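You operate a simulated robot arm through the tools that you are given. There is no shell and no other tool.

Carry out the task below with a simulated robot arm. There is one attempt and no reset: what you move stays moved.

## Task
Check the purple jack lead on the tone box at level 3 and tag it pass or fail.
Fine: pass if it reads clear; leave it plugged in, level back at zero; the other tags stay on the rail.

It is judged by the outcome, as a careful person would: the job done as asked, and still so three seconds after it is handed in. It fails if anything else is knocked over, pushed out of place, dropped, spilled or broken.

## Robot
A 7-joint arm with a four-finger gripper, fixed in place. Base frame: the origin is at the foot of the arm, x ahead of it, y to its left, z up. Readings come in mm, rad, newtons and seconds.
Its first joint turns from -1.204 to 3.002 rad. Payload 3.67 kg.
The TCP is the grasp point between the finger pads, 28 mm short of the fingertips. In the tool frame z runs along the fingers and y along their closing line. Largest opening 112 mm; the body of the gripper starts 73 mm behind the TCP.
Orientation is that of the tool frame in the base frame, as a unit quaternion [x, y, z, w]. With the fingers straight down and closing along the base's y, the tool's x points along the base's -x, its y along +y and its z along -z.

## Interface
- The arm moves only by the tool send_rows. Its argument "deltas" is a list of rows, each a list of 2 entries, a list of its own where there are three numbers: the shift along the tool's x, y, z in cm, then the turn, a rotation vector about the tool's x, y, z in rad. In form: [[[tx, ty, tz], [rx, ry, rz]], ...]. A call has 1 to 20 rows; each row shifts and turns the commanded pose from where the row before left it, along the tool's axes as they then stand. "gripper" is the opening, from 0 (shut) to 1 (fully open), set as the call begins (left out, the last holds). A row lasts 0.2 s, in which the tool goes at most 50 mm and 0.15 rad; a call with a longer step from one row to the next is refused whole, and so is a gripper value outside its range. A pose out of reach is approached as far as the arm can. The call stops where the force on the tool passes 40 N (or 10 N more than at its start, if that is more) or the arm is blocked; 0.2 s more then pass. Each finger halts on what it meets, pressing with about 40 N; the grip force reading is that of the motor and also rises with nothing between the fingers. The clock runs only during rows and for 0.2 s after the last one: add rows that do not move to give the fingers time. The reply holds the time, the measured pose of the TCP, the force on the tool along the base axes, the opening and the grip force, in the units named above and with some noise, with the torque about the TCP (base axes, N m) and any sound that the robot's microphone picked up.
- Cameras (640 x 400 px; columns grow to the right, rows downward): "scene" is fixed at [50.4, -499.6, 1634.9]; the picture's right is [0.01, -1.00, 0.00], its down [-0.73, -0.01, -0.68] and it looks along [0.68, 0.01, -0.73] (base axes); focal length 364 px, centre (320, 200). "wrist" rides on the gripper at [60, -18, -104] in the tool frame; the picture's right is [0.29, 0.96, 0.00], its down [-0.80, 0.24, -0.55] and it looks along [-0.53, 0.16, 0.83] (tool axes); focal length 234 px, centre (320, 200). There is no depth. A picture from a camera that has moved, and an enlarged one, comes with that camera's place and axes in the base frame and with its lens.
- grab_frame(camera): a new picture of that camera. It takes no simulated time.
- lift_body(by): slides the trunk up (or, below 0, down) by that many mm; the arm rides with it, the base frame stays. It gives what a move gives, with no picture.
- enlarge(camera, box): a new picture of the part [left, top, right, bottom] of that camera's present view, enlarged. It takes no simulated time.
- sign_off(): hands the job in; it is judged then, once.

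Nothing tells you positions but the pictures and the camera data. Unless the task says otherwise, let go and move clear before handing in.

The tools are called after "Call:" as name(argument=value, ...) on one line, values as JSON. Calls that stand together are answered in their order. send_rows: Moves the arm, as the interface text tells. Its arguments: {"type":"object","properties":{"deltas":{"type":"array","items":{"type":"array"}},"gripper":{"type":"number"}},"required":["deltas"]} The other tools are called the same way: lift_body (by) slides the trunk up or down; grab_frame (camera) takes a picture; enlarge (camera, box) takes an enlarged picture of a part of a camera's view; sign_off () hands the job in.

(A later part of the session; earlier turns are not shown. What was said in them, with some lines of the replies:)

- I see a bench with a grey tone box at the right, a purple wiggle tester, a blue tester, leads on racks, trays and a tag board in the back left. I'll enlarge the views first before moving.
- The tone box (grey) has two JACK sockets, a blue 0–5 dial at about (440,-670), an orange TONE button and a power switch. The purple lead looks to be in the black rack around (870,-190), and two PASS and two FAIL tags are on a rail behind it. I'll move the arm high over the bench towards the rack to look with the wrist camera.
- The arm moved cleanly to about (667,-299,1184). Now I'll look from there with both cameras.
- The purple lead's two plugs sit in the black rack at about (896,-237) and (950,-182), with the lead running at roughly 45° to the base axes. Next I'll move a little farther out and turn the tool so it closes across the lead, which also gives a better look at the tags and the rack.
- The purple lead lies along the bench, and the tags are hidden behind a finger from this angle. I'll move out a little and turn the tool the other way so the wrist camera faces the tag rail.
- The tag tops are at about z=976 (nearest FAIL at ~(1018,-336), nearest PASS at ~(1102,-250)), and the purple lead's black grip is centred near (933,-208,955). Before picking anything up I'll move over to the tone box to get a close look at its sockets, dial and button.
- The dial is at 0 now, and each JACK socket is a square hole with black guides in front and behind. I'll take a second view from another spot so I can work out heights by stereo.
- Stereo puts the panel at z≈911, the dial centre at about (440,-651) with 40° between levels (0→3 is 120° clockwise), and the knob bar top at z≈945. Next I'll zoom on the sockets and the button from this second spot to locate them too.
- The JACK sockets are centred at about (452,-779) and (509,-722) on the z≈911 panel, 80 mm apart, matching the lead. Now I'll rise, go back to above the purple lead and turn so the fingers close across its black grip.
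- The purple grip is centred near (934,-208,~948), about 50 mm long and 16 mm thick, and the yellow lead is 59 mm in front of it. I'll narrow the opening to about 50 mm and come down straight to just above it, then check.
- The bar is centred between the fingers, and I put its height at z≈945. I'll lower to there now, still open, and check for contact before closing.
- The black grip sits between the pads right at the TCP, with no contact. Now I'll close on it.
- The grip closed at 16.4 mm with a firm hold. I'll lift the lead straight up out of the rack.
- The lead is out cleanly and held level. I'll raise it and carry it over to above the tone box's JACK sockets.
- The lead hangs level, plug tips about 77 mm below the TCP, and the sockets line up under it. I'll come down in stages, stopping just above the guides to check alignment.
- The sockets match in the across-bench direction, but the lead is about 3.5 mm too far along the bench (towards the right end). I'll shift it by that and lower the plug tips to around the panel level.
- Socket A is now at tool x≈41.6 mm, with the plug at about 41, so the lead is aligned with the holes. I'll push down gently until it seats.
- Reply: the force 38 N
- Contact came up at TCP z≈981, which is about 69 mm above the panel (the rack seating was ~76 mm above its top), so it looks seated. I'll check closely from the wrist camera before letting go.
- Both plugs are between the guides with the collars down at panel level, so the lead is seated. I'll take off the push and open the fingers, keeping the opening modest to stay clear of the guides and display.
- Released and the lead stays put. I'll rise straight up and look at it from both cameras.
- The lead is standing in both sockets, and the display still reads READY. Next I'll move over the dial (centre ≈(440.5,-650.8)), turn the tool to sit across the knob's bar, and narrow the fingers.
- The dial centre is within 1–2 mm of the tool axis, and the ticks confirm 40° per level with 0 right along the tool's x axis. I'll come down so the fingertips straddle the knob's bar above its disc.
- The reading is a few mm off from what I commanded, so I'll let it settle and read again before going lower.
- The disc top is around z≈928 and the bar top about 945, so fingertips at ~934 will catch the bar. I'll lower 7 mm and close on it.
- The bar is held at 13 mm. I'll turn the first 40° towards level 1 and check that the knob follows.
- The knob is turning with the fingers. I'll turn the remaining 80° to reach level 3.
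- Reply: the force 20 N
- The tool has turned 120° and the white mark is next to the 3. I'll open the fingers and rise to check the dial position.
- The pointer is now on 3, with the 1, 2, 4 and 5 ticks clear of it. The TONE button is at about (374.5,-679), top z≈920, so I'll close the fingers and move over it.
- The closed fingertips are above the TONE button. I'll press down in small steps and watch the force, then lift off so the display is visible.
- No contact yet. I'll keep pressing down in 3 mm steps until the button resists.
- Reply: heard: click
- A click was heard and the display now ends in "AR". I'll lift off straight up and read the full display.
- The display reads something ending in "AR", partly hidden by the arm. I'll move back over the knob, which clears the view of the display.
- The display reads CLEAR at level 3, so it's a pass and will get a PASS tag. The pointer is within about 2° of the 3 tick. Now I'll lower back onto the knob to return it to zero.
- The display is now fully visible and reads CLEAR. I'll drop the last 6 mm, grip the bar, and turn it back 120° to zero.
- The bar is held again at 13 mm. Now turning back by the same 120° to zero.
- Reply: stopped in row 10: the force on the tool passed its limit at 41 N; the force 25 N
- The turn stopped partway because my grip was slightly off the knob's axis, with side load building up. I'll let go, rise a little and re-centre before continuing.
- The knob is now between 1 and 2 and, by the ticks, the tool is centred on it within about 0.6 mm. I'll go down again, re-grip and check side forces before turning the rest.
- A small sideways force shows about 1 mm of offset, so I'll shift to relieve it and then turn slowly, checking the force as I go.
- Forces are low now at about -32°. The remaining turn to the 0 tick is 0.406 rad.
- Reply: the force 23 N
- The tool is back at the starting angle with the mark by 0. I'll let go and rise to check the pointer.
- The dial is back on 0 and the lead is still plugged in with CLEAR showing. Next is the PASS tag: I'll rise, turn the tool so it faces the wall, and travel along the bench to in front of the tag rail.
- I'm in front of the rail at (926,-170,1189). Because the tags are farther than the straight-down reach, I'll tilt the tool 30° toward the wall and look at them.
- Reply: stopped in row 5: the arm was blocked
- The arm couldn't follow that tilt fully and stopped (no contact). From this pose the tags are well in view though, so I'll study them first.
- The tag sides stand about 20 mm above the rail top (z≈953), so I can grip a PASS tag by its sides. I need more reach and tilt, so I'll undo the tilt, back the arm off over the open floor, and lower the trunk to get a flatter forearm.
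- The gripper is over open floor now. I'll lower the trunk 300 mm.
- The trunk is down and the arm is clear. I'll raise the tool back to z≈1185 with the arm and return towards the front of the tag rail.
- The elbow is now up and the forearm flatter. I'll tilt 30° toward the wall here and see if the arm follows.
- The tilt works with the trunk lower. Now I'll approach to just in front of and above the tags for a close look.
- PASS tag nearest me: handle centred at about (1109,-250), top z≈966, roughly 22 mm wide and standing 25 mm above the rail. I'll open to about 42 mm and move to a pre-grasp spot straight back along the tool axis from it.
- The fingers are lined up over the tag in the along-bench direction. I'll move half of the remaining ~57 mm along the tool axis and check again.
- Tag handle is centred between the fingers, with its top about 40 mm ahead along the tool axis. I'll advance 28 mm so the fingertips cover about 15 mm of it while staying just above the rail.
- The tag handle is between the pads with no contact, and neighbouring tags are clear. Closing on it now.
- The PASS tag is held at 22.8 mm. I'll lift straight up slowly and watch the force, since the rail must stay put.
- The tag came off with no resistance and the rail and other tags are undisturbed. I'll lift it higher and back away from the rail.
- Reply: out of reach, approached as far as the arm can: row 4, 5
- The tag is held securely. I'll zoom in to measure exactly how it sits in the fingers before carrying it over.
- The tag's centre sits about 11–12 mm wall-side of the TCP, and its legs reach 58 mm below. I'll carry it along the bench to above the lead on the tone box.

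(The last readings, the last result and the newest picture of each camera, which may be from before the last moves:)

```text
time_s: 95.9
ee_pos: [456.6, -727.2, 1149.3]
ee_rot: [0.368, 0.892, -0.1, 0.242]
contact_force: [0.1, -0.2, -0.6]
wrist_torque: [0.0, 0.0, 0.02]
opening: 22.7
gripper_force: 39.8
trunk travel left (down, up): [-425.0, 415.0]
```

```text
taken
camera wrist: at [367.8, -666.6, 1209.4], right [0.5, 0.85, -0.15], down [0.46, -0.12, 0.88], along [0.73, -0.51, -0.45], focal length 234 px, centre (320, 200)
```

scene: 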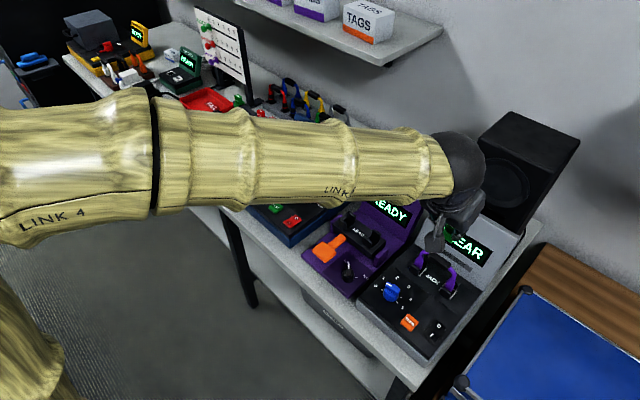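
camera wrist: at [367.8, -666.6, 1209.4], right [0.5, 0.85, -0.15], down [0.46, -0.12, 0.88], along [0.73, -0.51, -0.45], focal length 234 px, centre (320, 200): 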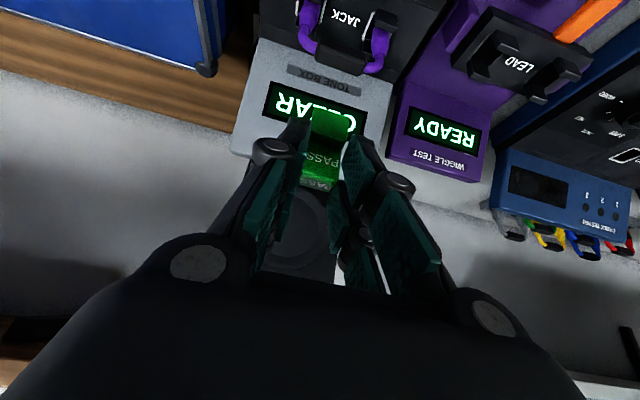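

I'm above and in front of the lead with the tag. I'll come down to hover with the tag's legs about 12 mm above the lead's black grip.

Call:
send_rows(deltas=[[[0.88, 0, 2.91], [0, 0, 0]], [[0.88, 0, 2.91], [0, 0, 0]], [[0.88, 0, 2.91], [0, 0, 0]], [[0, 0, 0], [0, 0, 0]], [[0, 0, 0], [0, 0, 0]]])

Call:
grab_frame(camera="wrist")

Call:
enlarge(camera="wrist", box=[250, 50, 400, 200])

Call:
enlarge(camera="scene", box=[390, 210, 490, 310])

```text
time_s: 97.1
ee_pos: [471.5, -741.0, 1061.0]
ee_rot: [0.368, 0.892, -0.101, 0.242]
contact_force: [-0.2, -0.3, -0.3]
wrist_torque: [0.01, 0.0, -0.02]
opening: 22.7
gripper_force: 39.8
trunk travel left (down, up): [-425.0, 415.0]
```

```text
taken
camera wrist: at [384.1, -680.8, 1120.3], right [0.5, 0.85, -0.15], down [0.46, -0.12, 0.88], along [0.73, -0.51, -0.45], focal length 234 px, centre (320, 200)
```

wrist: 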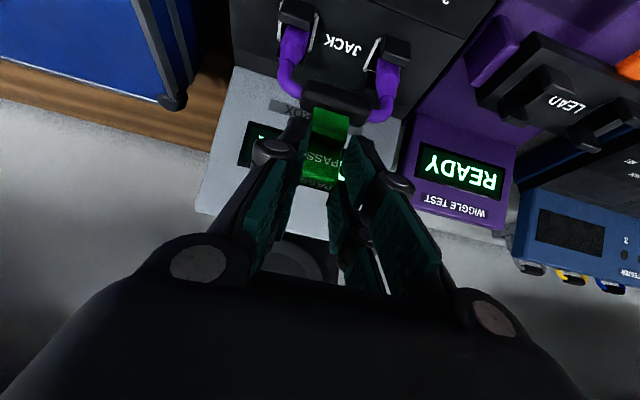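

```text
2.67 times, centred on (325, 125) of wrist
camera zoom: at [384.1, -680.8, 1120.3], right [0.5, 0.85, -0.15], down [0.46, -0.12, 0.88], along [0.73, -0.51, -0.45], focal length 624 px, centre (307, 400)
```

zoom: 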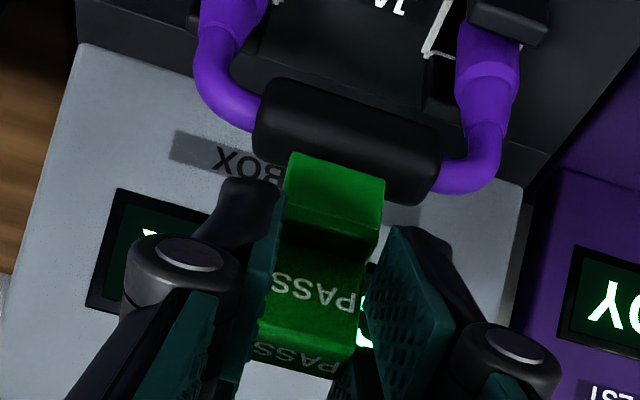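

```text
4.00 times, centred on (440, 260) of scene
camera zoom: at [50.4, -499.6, 1634.9], right [0.01, -1.0, 0.0], down [-0.73, -0.01, -0.68], along [0.68, 0.01, -0.73], focal length 1457 px, centre (-160, -40)
```

zoom: 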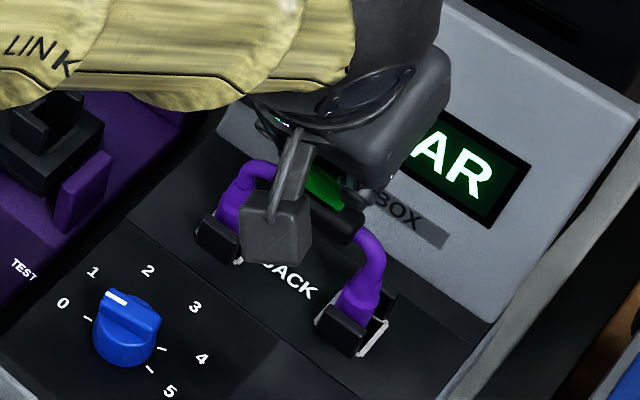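

The tag is hovering over the grip. By comparing with how the rail sat in view when I grasped it, I need about 2.5 mm more toward the wall. I'll make that shift and lower 8 mm, then check.

Call:
send_rows(deltas=[[[0.1, 0.2, 0.41], [0, 0, 0]], [[0.09, 0, 0.41], [0, 0, 0]], [[0, 0, 0], [0, 0, 0]], [[0, 0, 0], [0, 0, 0]]])

Call:
enlarge(camera="wrist", box=[250, 60, 390, 200])

Call:
enlarge(camera="scene", box=[410, 220, 480, 290])

```text
time_s: 98.1
ee_pos: [475.3, -741.5, 1052.4]
ee_rot: [0.368, 0.892, -0.1, 0.241]
contact_force: [0.0, -0.2, -0.2]
wrist_torque: [0.0, 0.02, 0.0]
opening: 22.3
gripper_force: 40.1
trunk travel left (down, up): [-425.0, 415.0]
```

```text
2.86 times, centred on (320, 130) of wrist
camera zoom: at [386.2, -680.5, 1112.8], right [0.5, 0.85, -0.15], down [0.46, -0.12, 0.88], along [0.74, -0.51, -0.45], focal length 669 px, centre (320, 400)
```

zoom: 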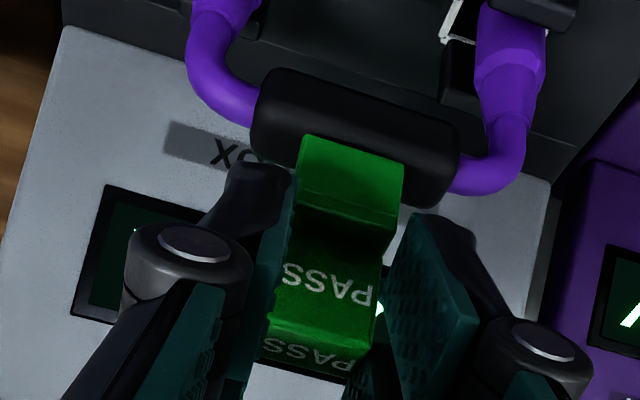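

```text
5.71 times, centred on (445, 255) of scene
camera zoom: at [50.4, -499.6, 1634.9], right [0.01, -1.0, 0.0], down [-0.73, -0.01, -0.68], along [0.68, 0.01, -0.73], focal length 2081 px, centre (-394, -114)
```

zoom: 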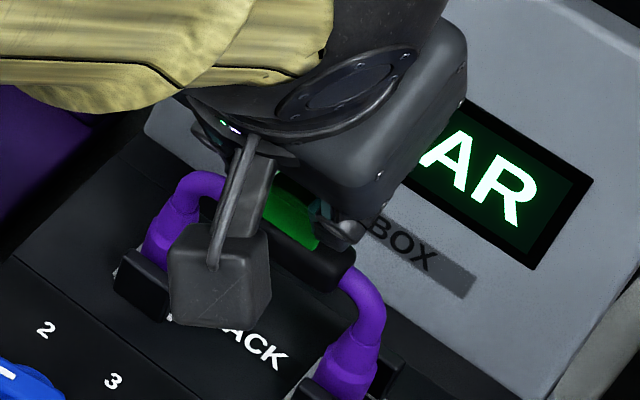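

The bar centre is now about 10 mm wall-side of the TCP, matching the 9.6 mm the tag needs. I'll lower straight down in small steps onto the grip.

Call:
send_rows(deltas=[[[0.25, 0, 0.43], [0, 0, 0]], [[0.25, 0, 0.43], [0, 0, 0]], [[0.2, 0, 0.345], [0, 0, 0]], [[0, 0, 0], [0, 0, 0]]])

Call:
enlarge(camera="wrist", box=[250, 60, 390, 200])

Call:
enlarge(camera="scene", box=[410, 220, 480, 290])

```text
time_s: 99.1
ee_pos: [473.7, -738.9, 1042.8]
ee_rot: [0.367, 0.892, -0.101, 0.243]
contact_force: [-0.9, -1.4, 31.7]
wrist_torque: [-0.1, 0.01, 0.02]
opening: 22.8
gripper_force: 39.8
trunk travel left (down, up): [-425.0, 415.0]
```

```text
2.86 times, centred on (320, 130) of wrist
camera zoom: at [385.0, -678.5, 1102.1], right [0.5, 0.85, -0.15], down [0.46, -0.11, 0.88], along [0.74, -0.51, -0.45], focal length 669 px, centre (320, 400)
```

zoom: 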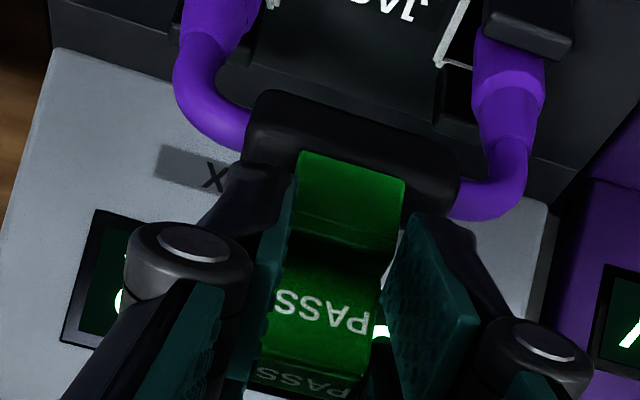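

```text
5.71 times, centred on (445, 255) of scene
camera zoom: at [50.4, -499.6, 1634.9], right [0.01, -1.0, 0.0], down [-0.73, -0.01, -0.68], along [0.68, 0.01, -0.73], focal length 2081 px, centre (-394, -114)
```

zoom: 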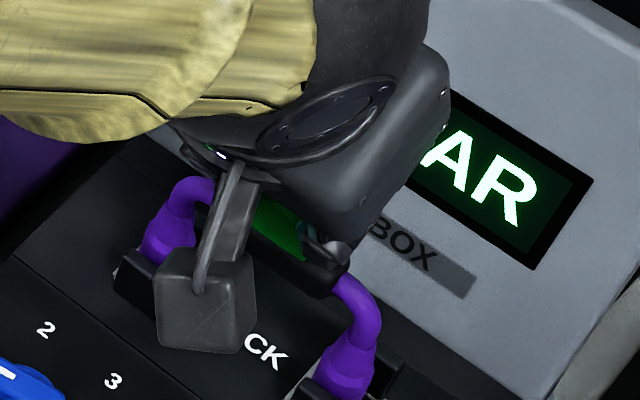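

The front leg of the tag landed on top of the grip (torque shows contact right under the TCP), so I need to come a few mm toward the front. I'll lift clear, shift 5 mm away from the wall and look again.

Call:
send_rows(deltas=[[[-0.4, 0, -0.69], [0, 0, 0]], [[-0.4, 0, -0.69], [0, 0, 0]], [[0.43, 0, -0.25], [0, 0, 0]], [[0, 0, 0], [0, 0, 0]], [[0, 0, 0], [0, 0, 0]]])

Call:
enlarge(camera="wrist", box=[250, 60, 390, 200])

Call:
enlarge(camera="scene", box=[410, 220, 480, 290])

```text
time_s: 100.3
ee_pos: [470.6, -738.1, 1055.4]
ee_rot: [0.368, 0.892, -0.1, 0.241]
contact_force: [0.5, -0.4, 0.2]
wrist_torque: [-0.03, -0.02, 0.01]
opening: 22.5
gripper_force: 39.9
trunk travel left (down, up): [-425.0, 415.0]
```

```text
2.86 times, centred on (320, 130) of wrist
camera zoom: at [383.1, -677.1, 1115.8], right [0.5, 0.85, -0.15], down [0.46, -0.12, 0.88], along [0.73, -0.51, -0.45], focal length 669 px, centre (320, 400)
```

zoom: 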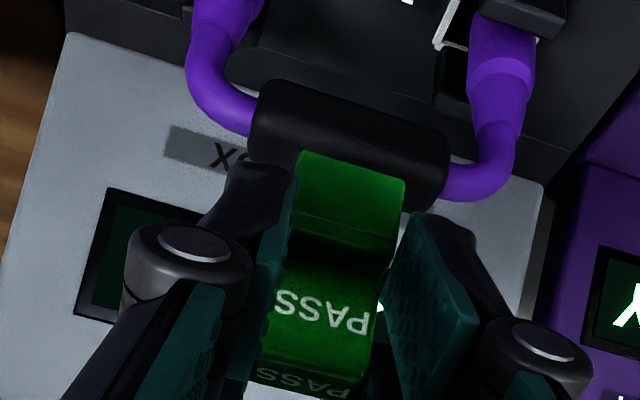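

```text
5.71 times, centred on (445, 255) of scene
camera zoom: at [50.4, -499.6, 1634.9], right [0.01, -1.0, 0.0], down [-0.73, -0.01, -0.68], along [0.68, 0.01, -0.73], focal length 2081 px, centre (-394, -114)
```

zoom: 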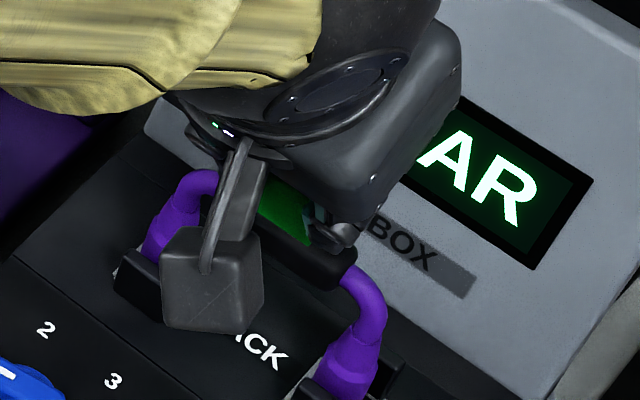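

Tag slipped up a few mm in the fingers but is still held square. From here I'll lower in small force-checked steps to feel whether the front leg now clears the grip.

Call:
send_rows(deltas=[[[0.25, 0, 0.43], [0, 0, 0]], [[0.25, 0, 0.43], [0, 0, 0]], [[0, 0, 0], [0, 0, 0]], [[0, 0, 0], [0, 0, 0]]])

Call:
send_rows(deltas=[[[0.15, 0, 0.26], [0, 0, 0]], [[0, 0, 0], [0, 0, 0]]])

```text
time_s: 101.3
ee_pos: [470.6, -737.8, 1045.3]
ee_rot: [0.369, 0.892, -0.1, 0.241]
contact_force: [1.0, -0.3, -0.5]
wrist_torque: [0.0, -0.04, 0.01]
opening: 22.6
gripper_force: 40.8
trunk travel left (down, up): [-425.0, 415.0]
```

```text
time_s: 101.9
ee_pos: [470.7, -737.8, 1041.5]
ee_rot: [0.367, 0.893, -0.1, 0.241]
contact_force: [-0.4, 0.3, -0.7]
wrist_torque: [0.03, -0.05, 0.02]
opening: 22.3
gripper_force: 39.8
trunk travel left (down, up): [-425.0, 415.0]
```

Call:
send_rows(deltas=[[[0.15, 0, 0.26], [0, 0, 0]], [[0, 0, 0], [0, 0, 0]]])

Call:
enlarge(camera="wrist", box=[250, 60, 390, 200])

```text
time_s: 102.5
ee_pos: [470.8, -737.4, 1039.3]
ee_rot: [0.367, 0.892, -0.1, 0.242]
contact_force: [0.0, 0.2, 0.5]
wrist_torque: [0.03, 0.02, 0.0]
opening: 22.6
gripper_force: 39.5
trunk travel left (down, up): [-425.0, 415.0]
```

```text
2.86 times, centred on (320, 130) of wrist
camera zoom: at [383.0, -677.2, 1098.6], right [0.5, 0.85, -0.15], down [0.46, -0.12, 0.88], along [0.74, -0.51, -0.45], focal length 669 px, centre (320, 400)
```

zoom: 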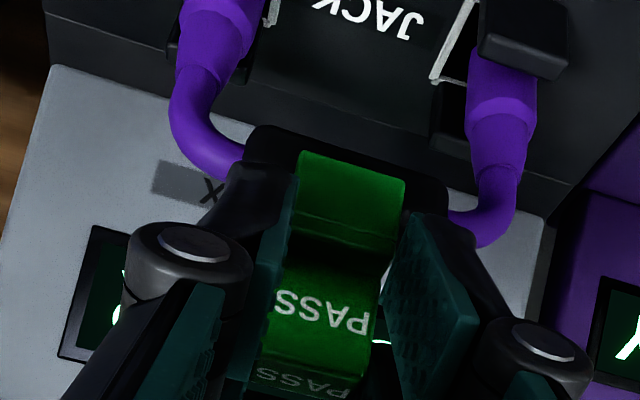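

Still no contact, and the leg now covers the front face of the grip, so it cleared. I'll continue lowering in small steps.

Call:
send_rows(deltas=[[[0.15, 0, 0.26], [0, 0, 0]], [[0, 0, 0], [0, 0, 0]]])

Call:
send_rows(deltas=[[[0.1, 0, 0.172], [0, 0, 0]], [[0, 0, 0], [0, 0, 0]]])

```text
time_s: 103.1
ee_pos: [470.6, -737.1, 1036.0]
ee_rot: [0.367, 0.893, -0.101, 0.241]
contact_force: [0.1, 0.1, -0.1]
wrist_torque: [-0.04, -0.03, -0.01]
opening: 22.5
gripper_force: 39.8
trunk travel left (down, up): [-425.0, 415.0]
```

```text
time_s: 103.7
ee_pos: [469.4, -737.5, 1033.5]
ee_rot: [0.367, 0.893, -0.1, 0.242]
contact_force: [0.8, 0.1, -0.2]
wrist_torque: [-0.03, -0.01, -0.03]
opening: 22.4
gripper_force: 39.9
trunk travel left (down, up): [-425.0, 415.0]
```

Call:
send_rows(deltas=[[[0.1, 0, 0.172], [0, 0, 0]], [[0, 0, 0], [0, 0, 0]]])

Call:
send_rows(deltas=[[[0.1, 0, 0.172], [0, 0, 0]], [[0, 0, 0], [0, 0, 0]]])

Call:
enlarge(camera="wrist", box=[250, 60, 390, 200])

```text
time_s: 104.3
ee_pos: [471.7, -737.4, 1032.5]
ee_rot: [0.367, 0.892, -0.101, 0.242]
contact_force: [-0.7, -0.1, -0.9]
wrist_torque: [0.0, -0.01, 0.02]
opening: 22.4
gripper_force: 39.9
trunk travel left (down, up): [-425.0, 415.0]
```

```text
time_s: 104.9
ee_pos: [470.4, -737.8, 1029.9]
ee_rot: [0.368, 0.893, -0.1, 0.241]
contact_force: [0.3, -0.3, 0.4]
wrist_torque: [-0.01, -0.02, 0.01]
opening: 22.6
gripper_force: 39.6
trunk travel left (down, up): [-425.0, 415.0]
```

```text
2.86 times, centred on (320, 130) of wrist
camera zoom: at [382.9, -677.4, 1090.6], right [0.5, 0.85, -0.15], down [0.46, -0.12, 0.88], along [0.74, -0.51, -0.45], focal length 669 px, centre (320, 400)
```

zoom: 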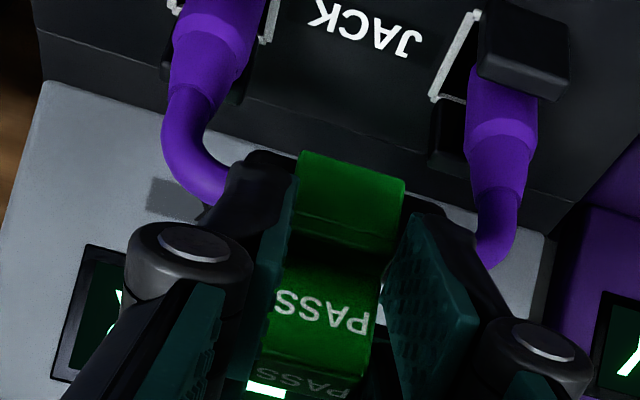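

Call:
send_rows(deltas=[[[0.1, 0, 0.172], [0, 0, 0]], [[0, 0, 0], [0, 0, 0]]])

Call:
send_rows(deltas=[[[0.1, 0, 0.172], [0, 0, 0]], [[0, 0, 0], [0, 0, 0]]])

```text
time_s: 105.5
ee_pos: [470.3, -738.5, 1028.2]
ee_rot: [0.368, 0.892, -0.1, 0.242]
contact_force: [-0.2, 0.3, 1.3]
wrist_torque: [-0.08, -0.03, -0.03]
opening: 22.6
gripper_force: 39.8
trunk travel left (down, up): [-425.0, 415.0]
```

```text
time_s: 106.1
ee_pos: [470.6, -738.1, 1028.6]
ee_rot: [0.368, 0.892, -0.101, 0.241]
contact_force: [0.6, -2.4, 11.4]
wrist_torque: [-0.28, -0.24, 0.0]
opening: 22.7
gripper_force: 40.0
trunk travel left (down, up): [-425.0, 415.0]
```

Contact now comes at the depth expected for the tag seated on the grip (about 11 N). I'll check the pictures before releasing.

Call:
grab_frame(camera="wrist")

Call:
enlarge(camera="wrist", box=[250, 60, 390, 200])

Call:
enlarge(camera="scene", box=[400, 220, 480, 300])

```text
taken
camera wrist: at [382.7, -676.7, 1088.1], right [0.5, 0.85, -0.15], down [0.46, -0.12, 0.88], along [0.74, -0.51, -0.45], focal length 234 px, centre (320, 200)
```

wrist: 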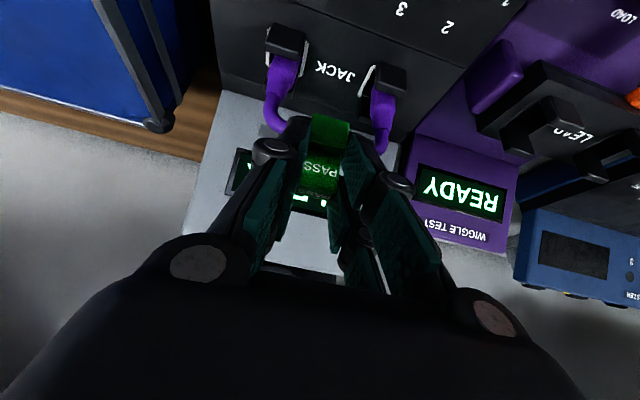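

```text
2.86 times, centred on (320, 130) of wrist
camera zoom: at [382.7, -676.7, 1088.1], right [0.5, 0.85, -0.15], down [0.46, -0.12, 0.88], along [0.74, -0.51, -0.45], focal length 669 px, centre (320, 400)
```

zoom: 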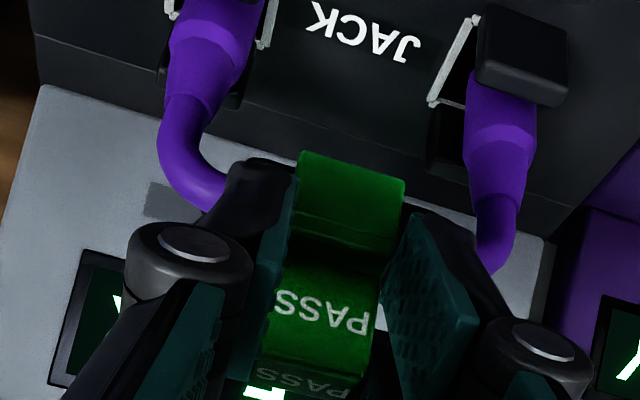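

```text
5.00 times, centred on (440, 260) of scene
camera zoom: at [50.4, -499.6, 1634.9], right [0.01, -1.0, 0.0], down [-0.73, -0.01, -0.68], along [0.68, 0.01, -0.73], focal length 1821 px, centre (-280, -100)
```

zoom: 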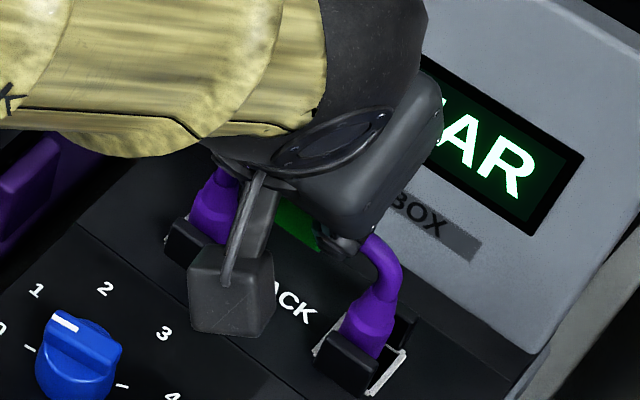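

The tag straddles the grip with its legs either side. I'll open just a little (to ~31 mm) so the fingers stay clear of the lead's purple elbows, and let the tag settle.

Call:
send_rows(deltas=[[[0, 0, 0], [0, 0, 0]], [[0, 0, 0], [0, 0, 0]], [[0, 0, 0], [0, 0, 0]]], gripper=0.28)

Call:
enlarge(camera="wrist", box=[250, 60, 390, 200])

```text
time_s: 106.9
ee_pos: [470.2, -736.6, 1026.2]
ee_rot: [0.367, 0.893, -0.099, 0.242]
contact_force: [0.3, -0.4, -1.2]
wrist_torque: [-0.02, -0.02, 0.02]
opening: 31.6
gripper_force: 0.0
trunk travel left (down, up): [-425.0, 415.0]
```

```text
2.86 times, centred on (320, 130) of wrist
camera zoom: at [382.9, -676.9, 1086.8], right [0.5, 0.85, -0.15], down [0.46, -0.12, 0.88], along [0.73, -0.51, -0.45], focal length 669 px, centre (320, 400)
```

zoom: 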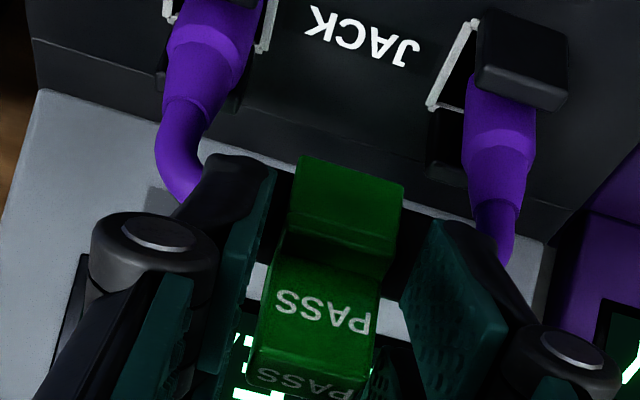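

The tag is resting on the grip by itself. I'll back the fingers straight up and away.

Call:
send_rows(deltas=[[[-0.4, 0, -0.69], [0, 0, 0]], [[-0.75, 0, -1.29], [0, 0, 0]], [[-1.26, 0, -2.155], [0, 0, 0]], [[-1.76, 0, -3.0], [0, 0, 0]], [[-1.76, 0, -3.0], [0, 0, 0]], [[0, 0, 0], [0, 0, 0]]])

Call:
grab_frame(camera="wrist")

Call:
enlarge(camera="wrist", box=[260, 20, 420, 180])

Call:
enlarge(camera="scene", box=[380, 180, 520, 320])

```text
time_s: 108.3
ee_pos: [471.4, -737.4, 1143.8]
ee_rot: [0.369, 0.892, -0.1, 0.241]
contact_force: [-0.1, -0.3, -0.6]
wrist_torque: [0.0, 0.04, 0.03]
opening: 31.4
gripper_force: 0.1
trunk travel left (down, up): [-425.0, 415.0]
```

```text
taken
camera wrist: at [383.3, -676.8, 1204.5], right [0.5, 0.85, -0.15], down [0.46, -0.12, 0.88], along [0.73, -0.51, -0.45], focal length 234 px, centre (320, 200)
```

wrist: 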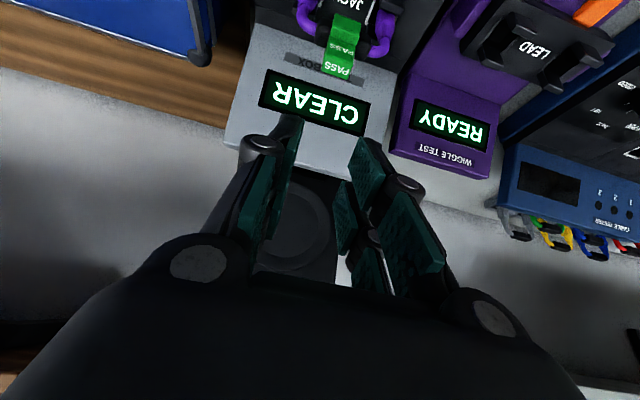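

```text
2.50 times, centred on (340, 100) of wrist
camera zoom: at [383.3, -676.8, 1204.5], right [0.5, 0.85, -0.15], down [0.46, -0.12, 0.88], along [0.73, -0.51, -0.45], focal length 585 px, centre (270, 450)
```

zoom: 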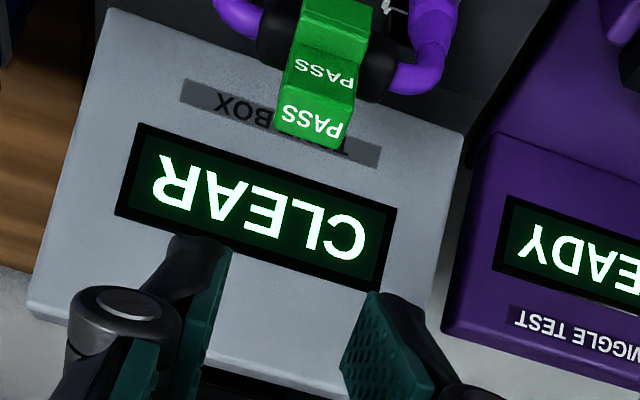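

```text
2.86 times, centred on (450, 250) of scene
camera zoom: at [50.4, -499.6, 1634.9], right [0.01, -1.0, 0.0], down [-0.73, -0.01, -0.68], along [0.68, 0.01, -0.73], focal length 1040 px, centre (-51, 57)
```

zoom: 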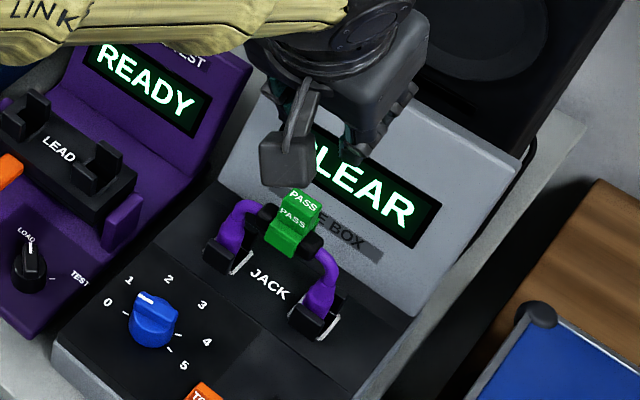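

The PASS tag sits upright on the lead's grip, the dial is on 0 and the lead is still plugged in. I'll move the arm well clear and do a final check of everything.

Call:
send_rows(deltas=[[[2.0, 2.0, -3.5], [0, 0, 0]], [[2.0, 2.0, -3.5], [0, 0, 0]], [[2.5, 3.0, -2.0], [0, 0, 0]], [[2.5, 3.5, -1.5], [0, 0, 0]], [[2.5, 3.5, -1.5], [0, 0, 0]], [[2.5, 3.5, -1.5], [0, 0, 0]], [[0, 0, 0], [0, 0, 0]]])

Call:
grab_frame(camera="scene")

Call:
enlarge(camera="scene", box=[380, 220, 480, 320])

Call:
grab_frame(camera="wrist")

```text
time_s: 110.1
ee_pos: [485.4, -563.3, 1141.3]
ee_rot: [0.388, 0.895, -0.059, 0.213]
contact_force: [1.1, 0.4, 0.0]
wrist_torque: [0.04, 0.03, -0.01]
opening: 31.0
gripper_force: 0.0
out of reach, approached as far as the arm can: row 5, 6
trunk travel left (down, up): [-425.0, 415.0]
stopped in row 7: the arm was blocked; the commanded pose is now the measured one
```

```text
taken
```

scene: 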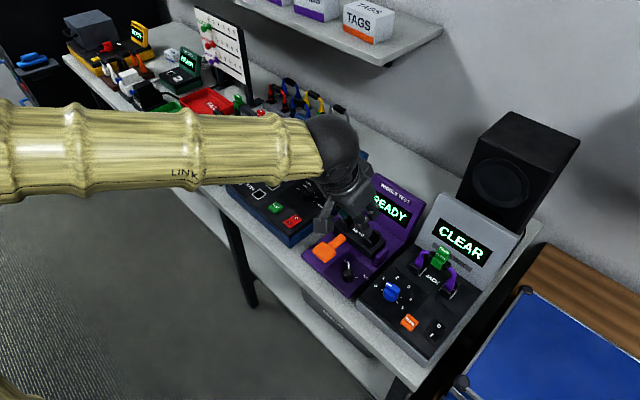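

```text
4.00 times, centred on (430, 270) of scene
camera zoom: at [50.4, -499.6, 1634.9], right [0.01, -1.0, 0.0], down [-0.73, -0.01, -0.68], along [0.68, 0.01, -0.73], focal length 1457 px, centre (-120, -80)
```

zoom: 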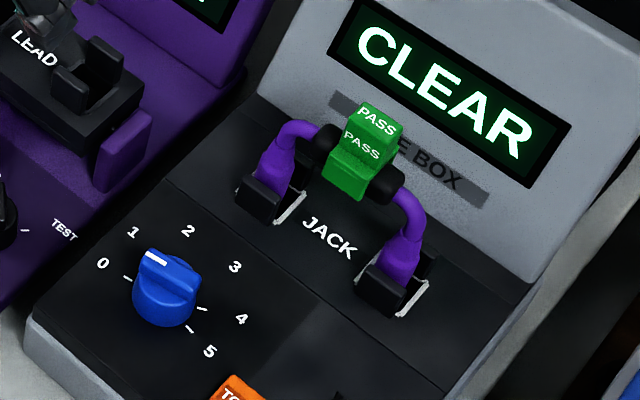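

```text
taken
camera wrist: at [399.5, -507.8, 1208.2], right [0.51, 0.86, -0.07], down [0.47, -0.22, 0.85], along [0.72, -0.47, -0.51], focal length 234 px, centre (320, 200)
```

wrist: 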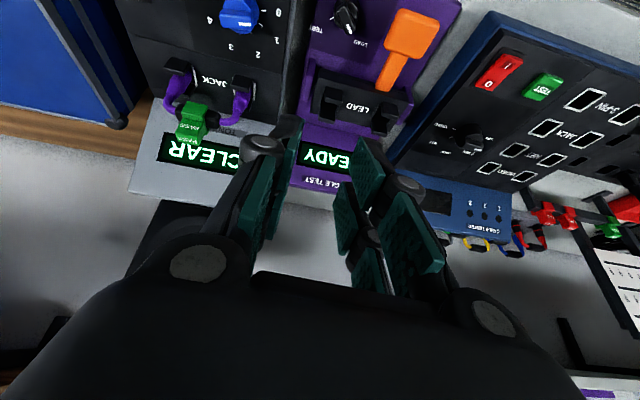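

Everything at the tone box looks right. I'll shift the arm a bit further back from the bench and verify the rail and rack too.

Call:
send_rows(deltas=[[[3.0, 0, -1.6], [0, 0, 0]], [[3.0, 0, -1.6], [0, 0, 0]], [[3.0, 0, -1.6], [0, 0, 0]], [[3.0, 0, -1.6], [0, 0, 0]], [[0, 0, 0], [0, 0, 0]]])

Call:
grab_frame(camera="scene")

Call:
grab_frame(camera="wrist")

```text
time_s: 111.5
ee_pos: [420.7, -557.8, 1090.5]
ee_rot: [0.406, 0.895, -0.019, 0.185]
contact_force: [0.3, 0.8, -0.5]
wrist_torque: [0.03, -0.03, -0.01]
opening: 31.4
gripper_force: 0.1
out of reach, approached as far as the arm can: row 2, 3, 4
trunk travel left (down, up): [-425.0, 415.0]
stopped in row 5: the arm was blocked; the commanded pose is now the measured one
```

```text
taken
```

scene: 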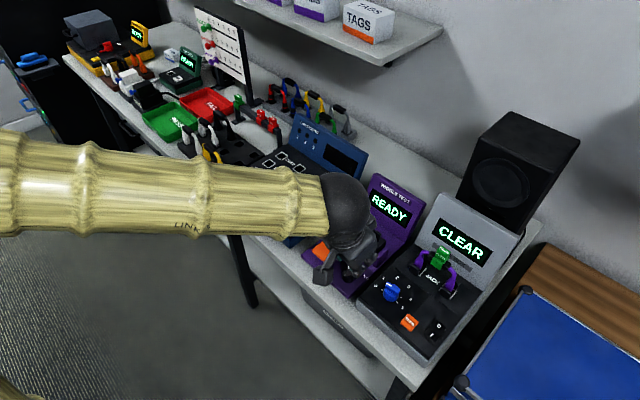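

```text
taken
camera wrist: at [337.6, -507.3, 1165.4], right [0.53, 0.85, 0.01], down [0.48, -0.31, 0.82], along [0.7, -0.43, -0.57], focal length 234 px, centre (320, 200)
```

wrist: 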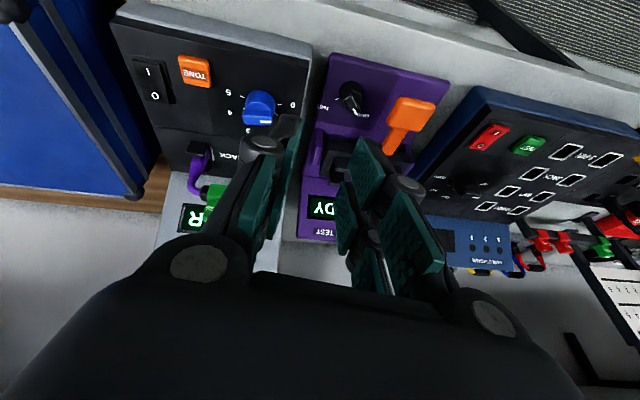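

The arm is at a folded limit and sinks when I back it up, so I'll lift the whole arm with the trunk instead, which is clear overhead, then do the last check.

Call:
lift_body(by=200)

Call:
grab_frame(camera="scene")

Call:
enlarge(camera="scene", box=[380, 220, 480, 320])

Call:
enlarge(camera="scene", box=[160, 60, 340, 200])

```text
time_s: 113.7
ee_pos: [419.8, -557.8, 1292.1]
ee_rot: [0.406, 0.894, -0.019, 0.187]
contact_force: [-0.2, -0.2, 0.4]
wrist_torque: [0.01, -0.02, -0.01]
opening: 31.1
gripper_force: 0.1
trunk travel left (down, up): [-625.0, 215.0]
```

```text
taken
```

scene: 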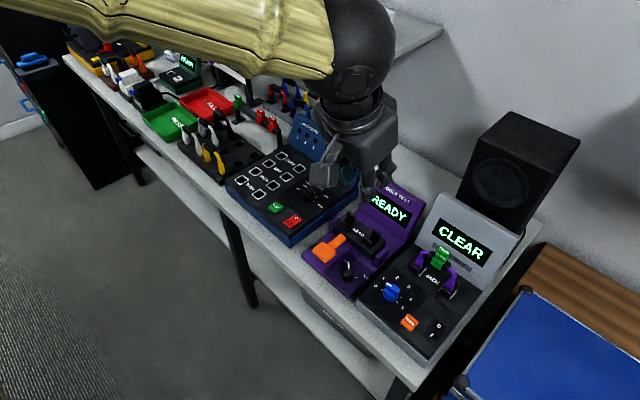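

```text
4.00 times, centred on (430, 270) of scene
camera zoom: at [50.4, -499.6, 1634.9], right [0.01, -1.0, 0.0], down [-0.73, -0.01, -0.68], along [0.68, 0.01, -0.73], focal length 1457 px, centre (-120, -80)
```

zoom: 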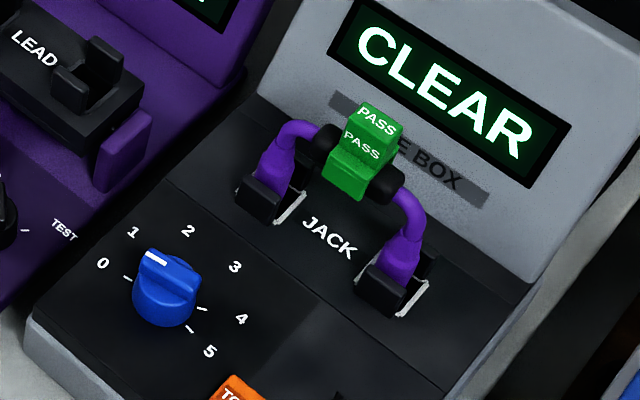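

```text
2.86 times, centred on (250, 130) of scene
camera zoom: at [50.4, -499.6, 1634.9], right [0.01, -1.0, 0.0], down [-0.73, -0.01, -0.68], along [0.68, 0.01, -0.73], focal length 1040 px, centre (520, 400)
```

zoom: 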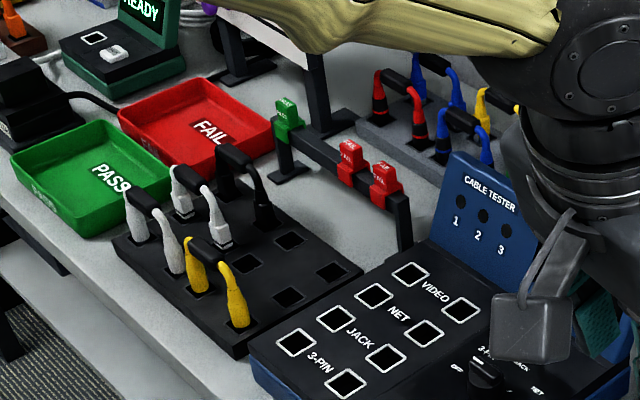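

Final check: the purple lead is still plugged into the tone box's JACK sockets and the display reads CLEAR. A PASS tag sits upright on its grip, and the dial is back on 0. The other three tags are on the rail, nothing else has moved, and the arm is clear with the gripper empty, so I'm handing the job in.

Call:
sign_off()

```text
The job is handed in.
```

The purple jack lead passed: the tone box read CLEAR at level 3, so I put a PASS tag on the lead's grip.

- **Lead:** I left it plugged into both JACK sockets on the tone box.
- **Level:** The dial is back on 0. The first turn back stopped partway because my grip was off-centre. I let go, re-centred and finished the turn.
- **Tag:** The first time I lowered it, it landed on top of the grip and slipped a few mm in the fingers. I shifted and lowered it again, and it now sits upright on the grip.
- **Other tags:** The remaining PASS tag and both FAIL tags are still on the rail.

Nothing else looked moved or disturbed in the final pictures. The gripper was empty and clear of the bench items when I handed the job in.
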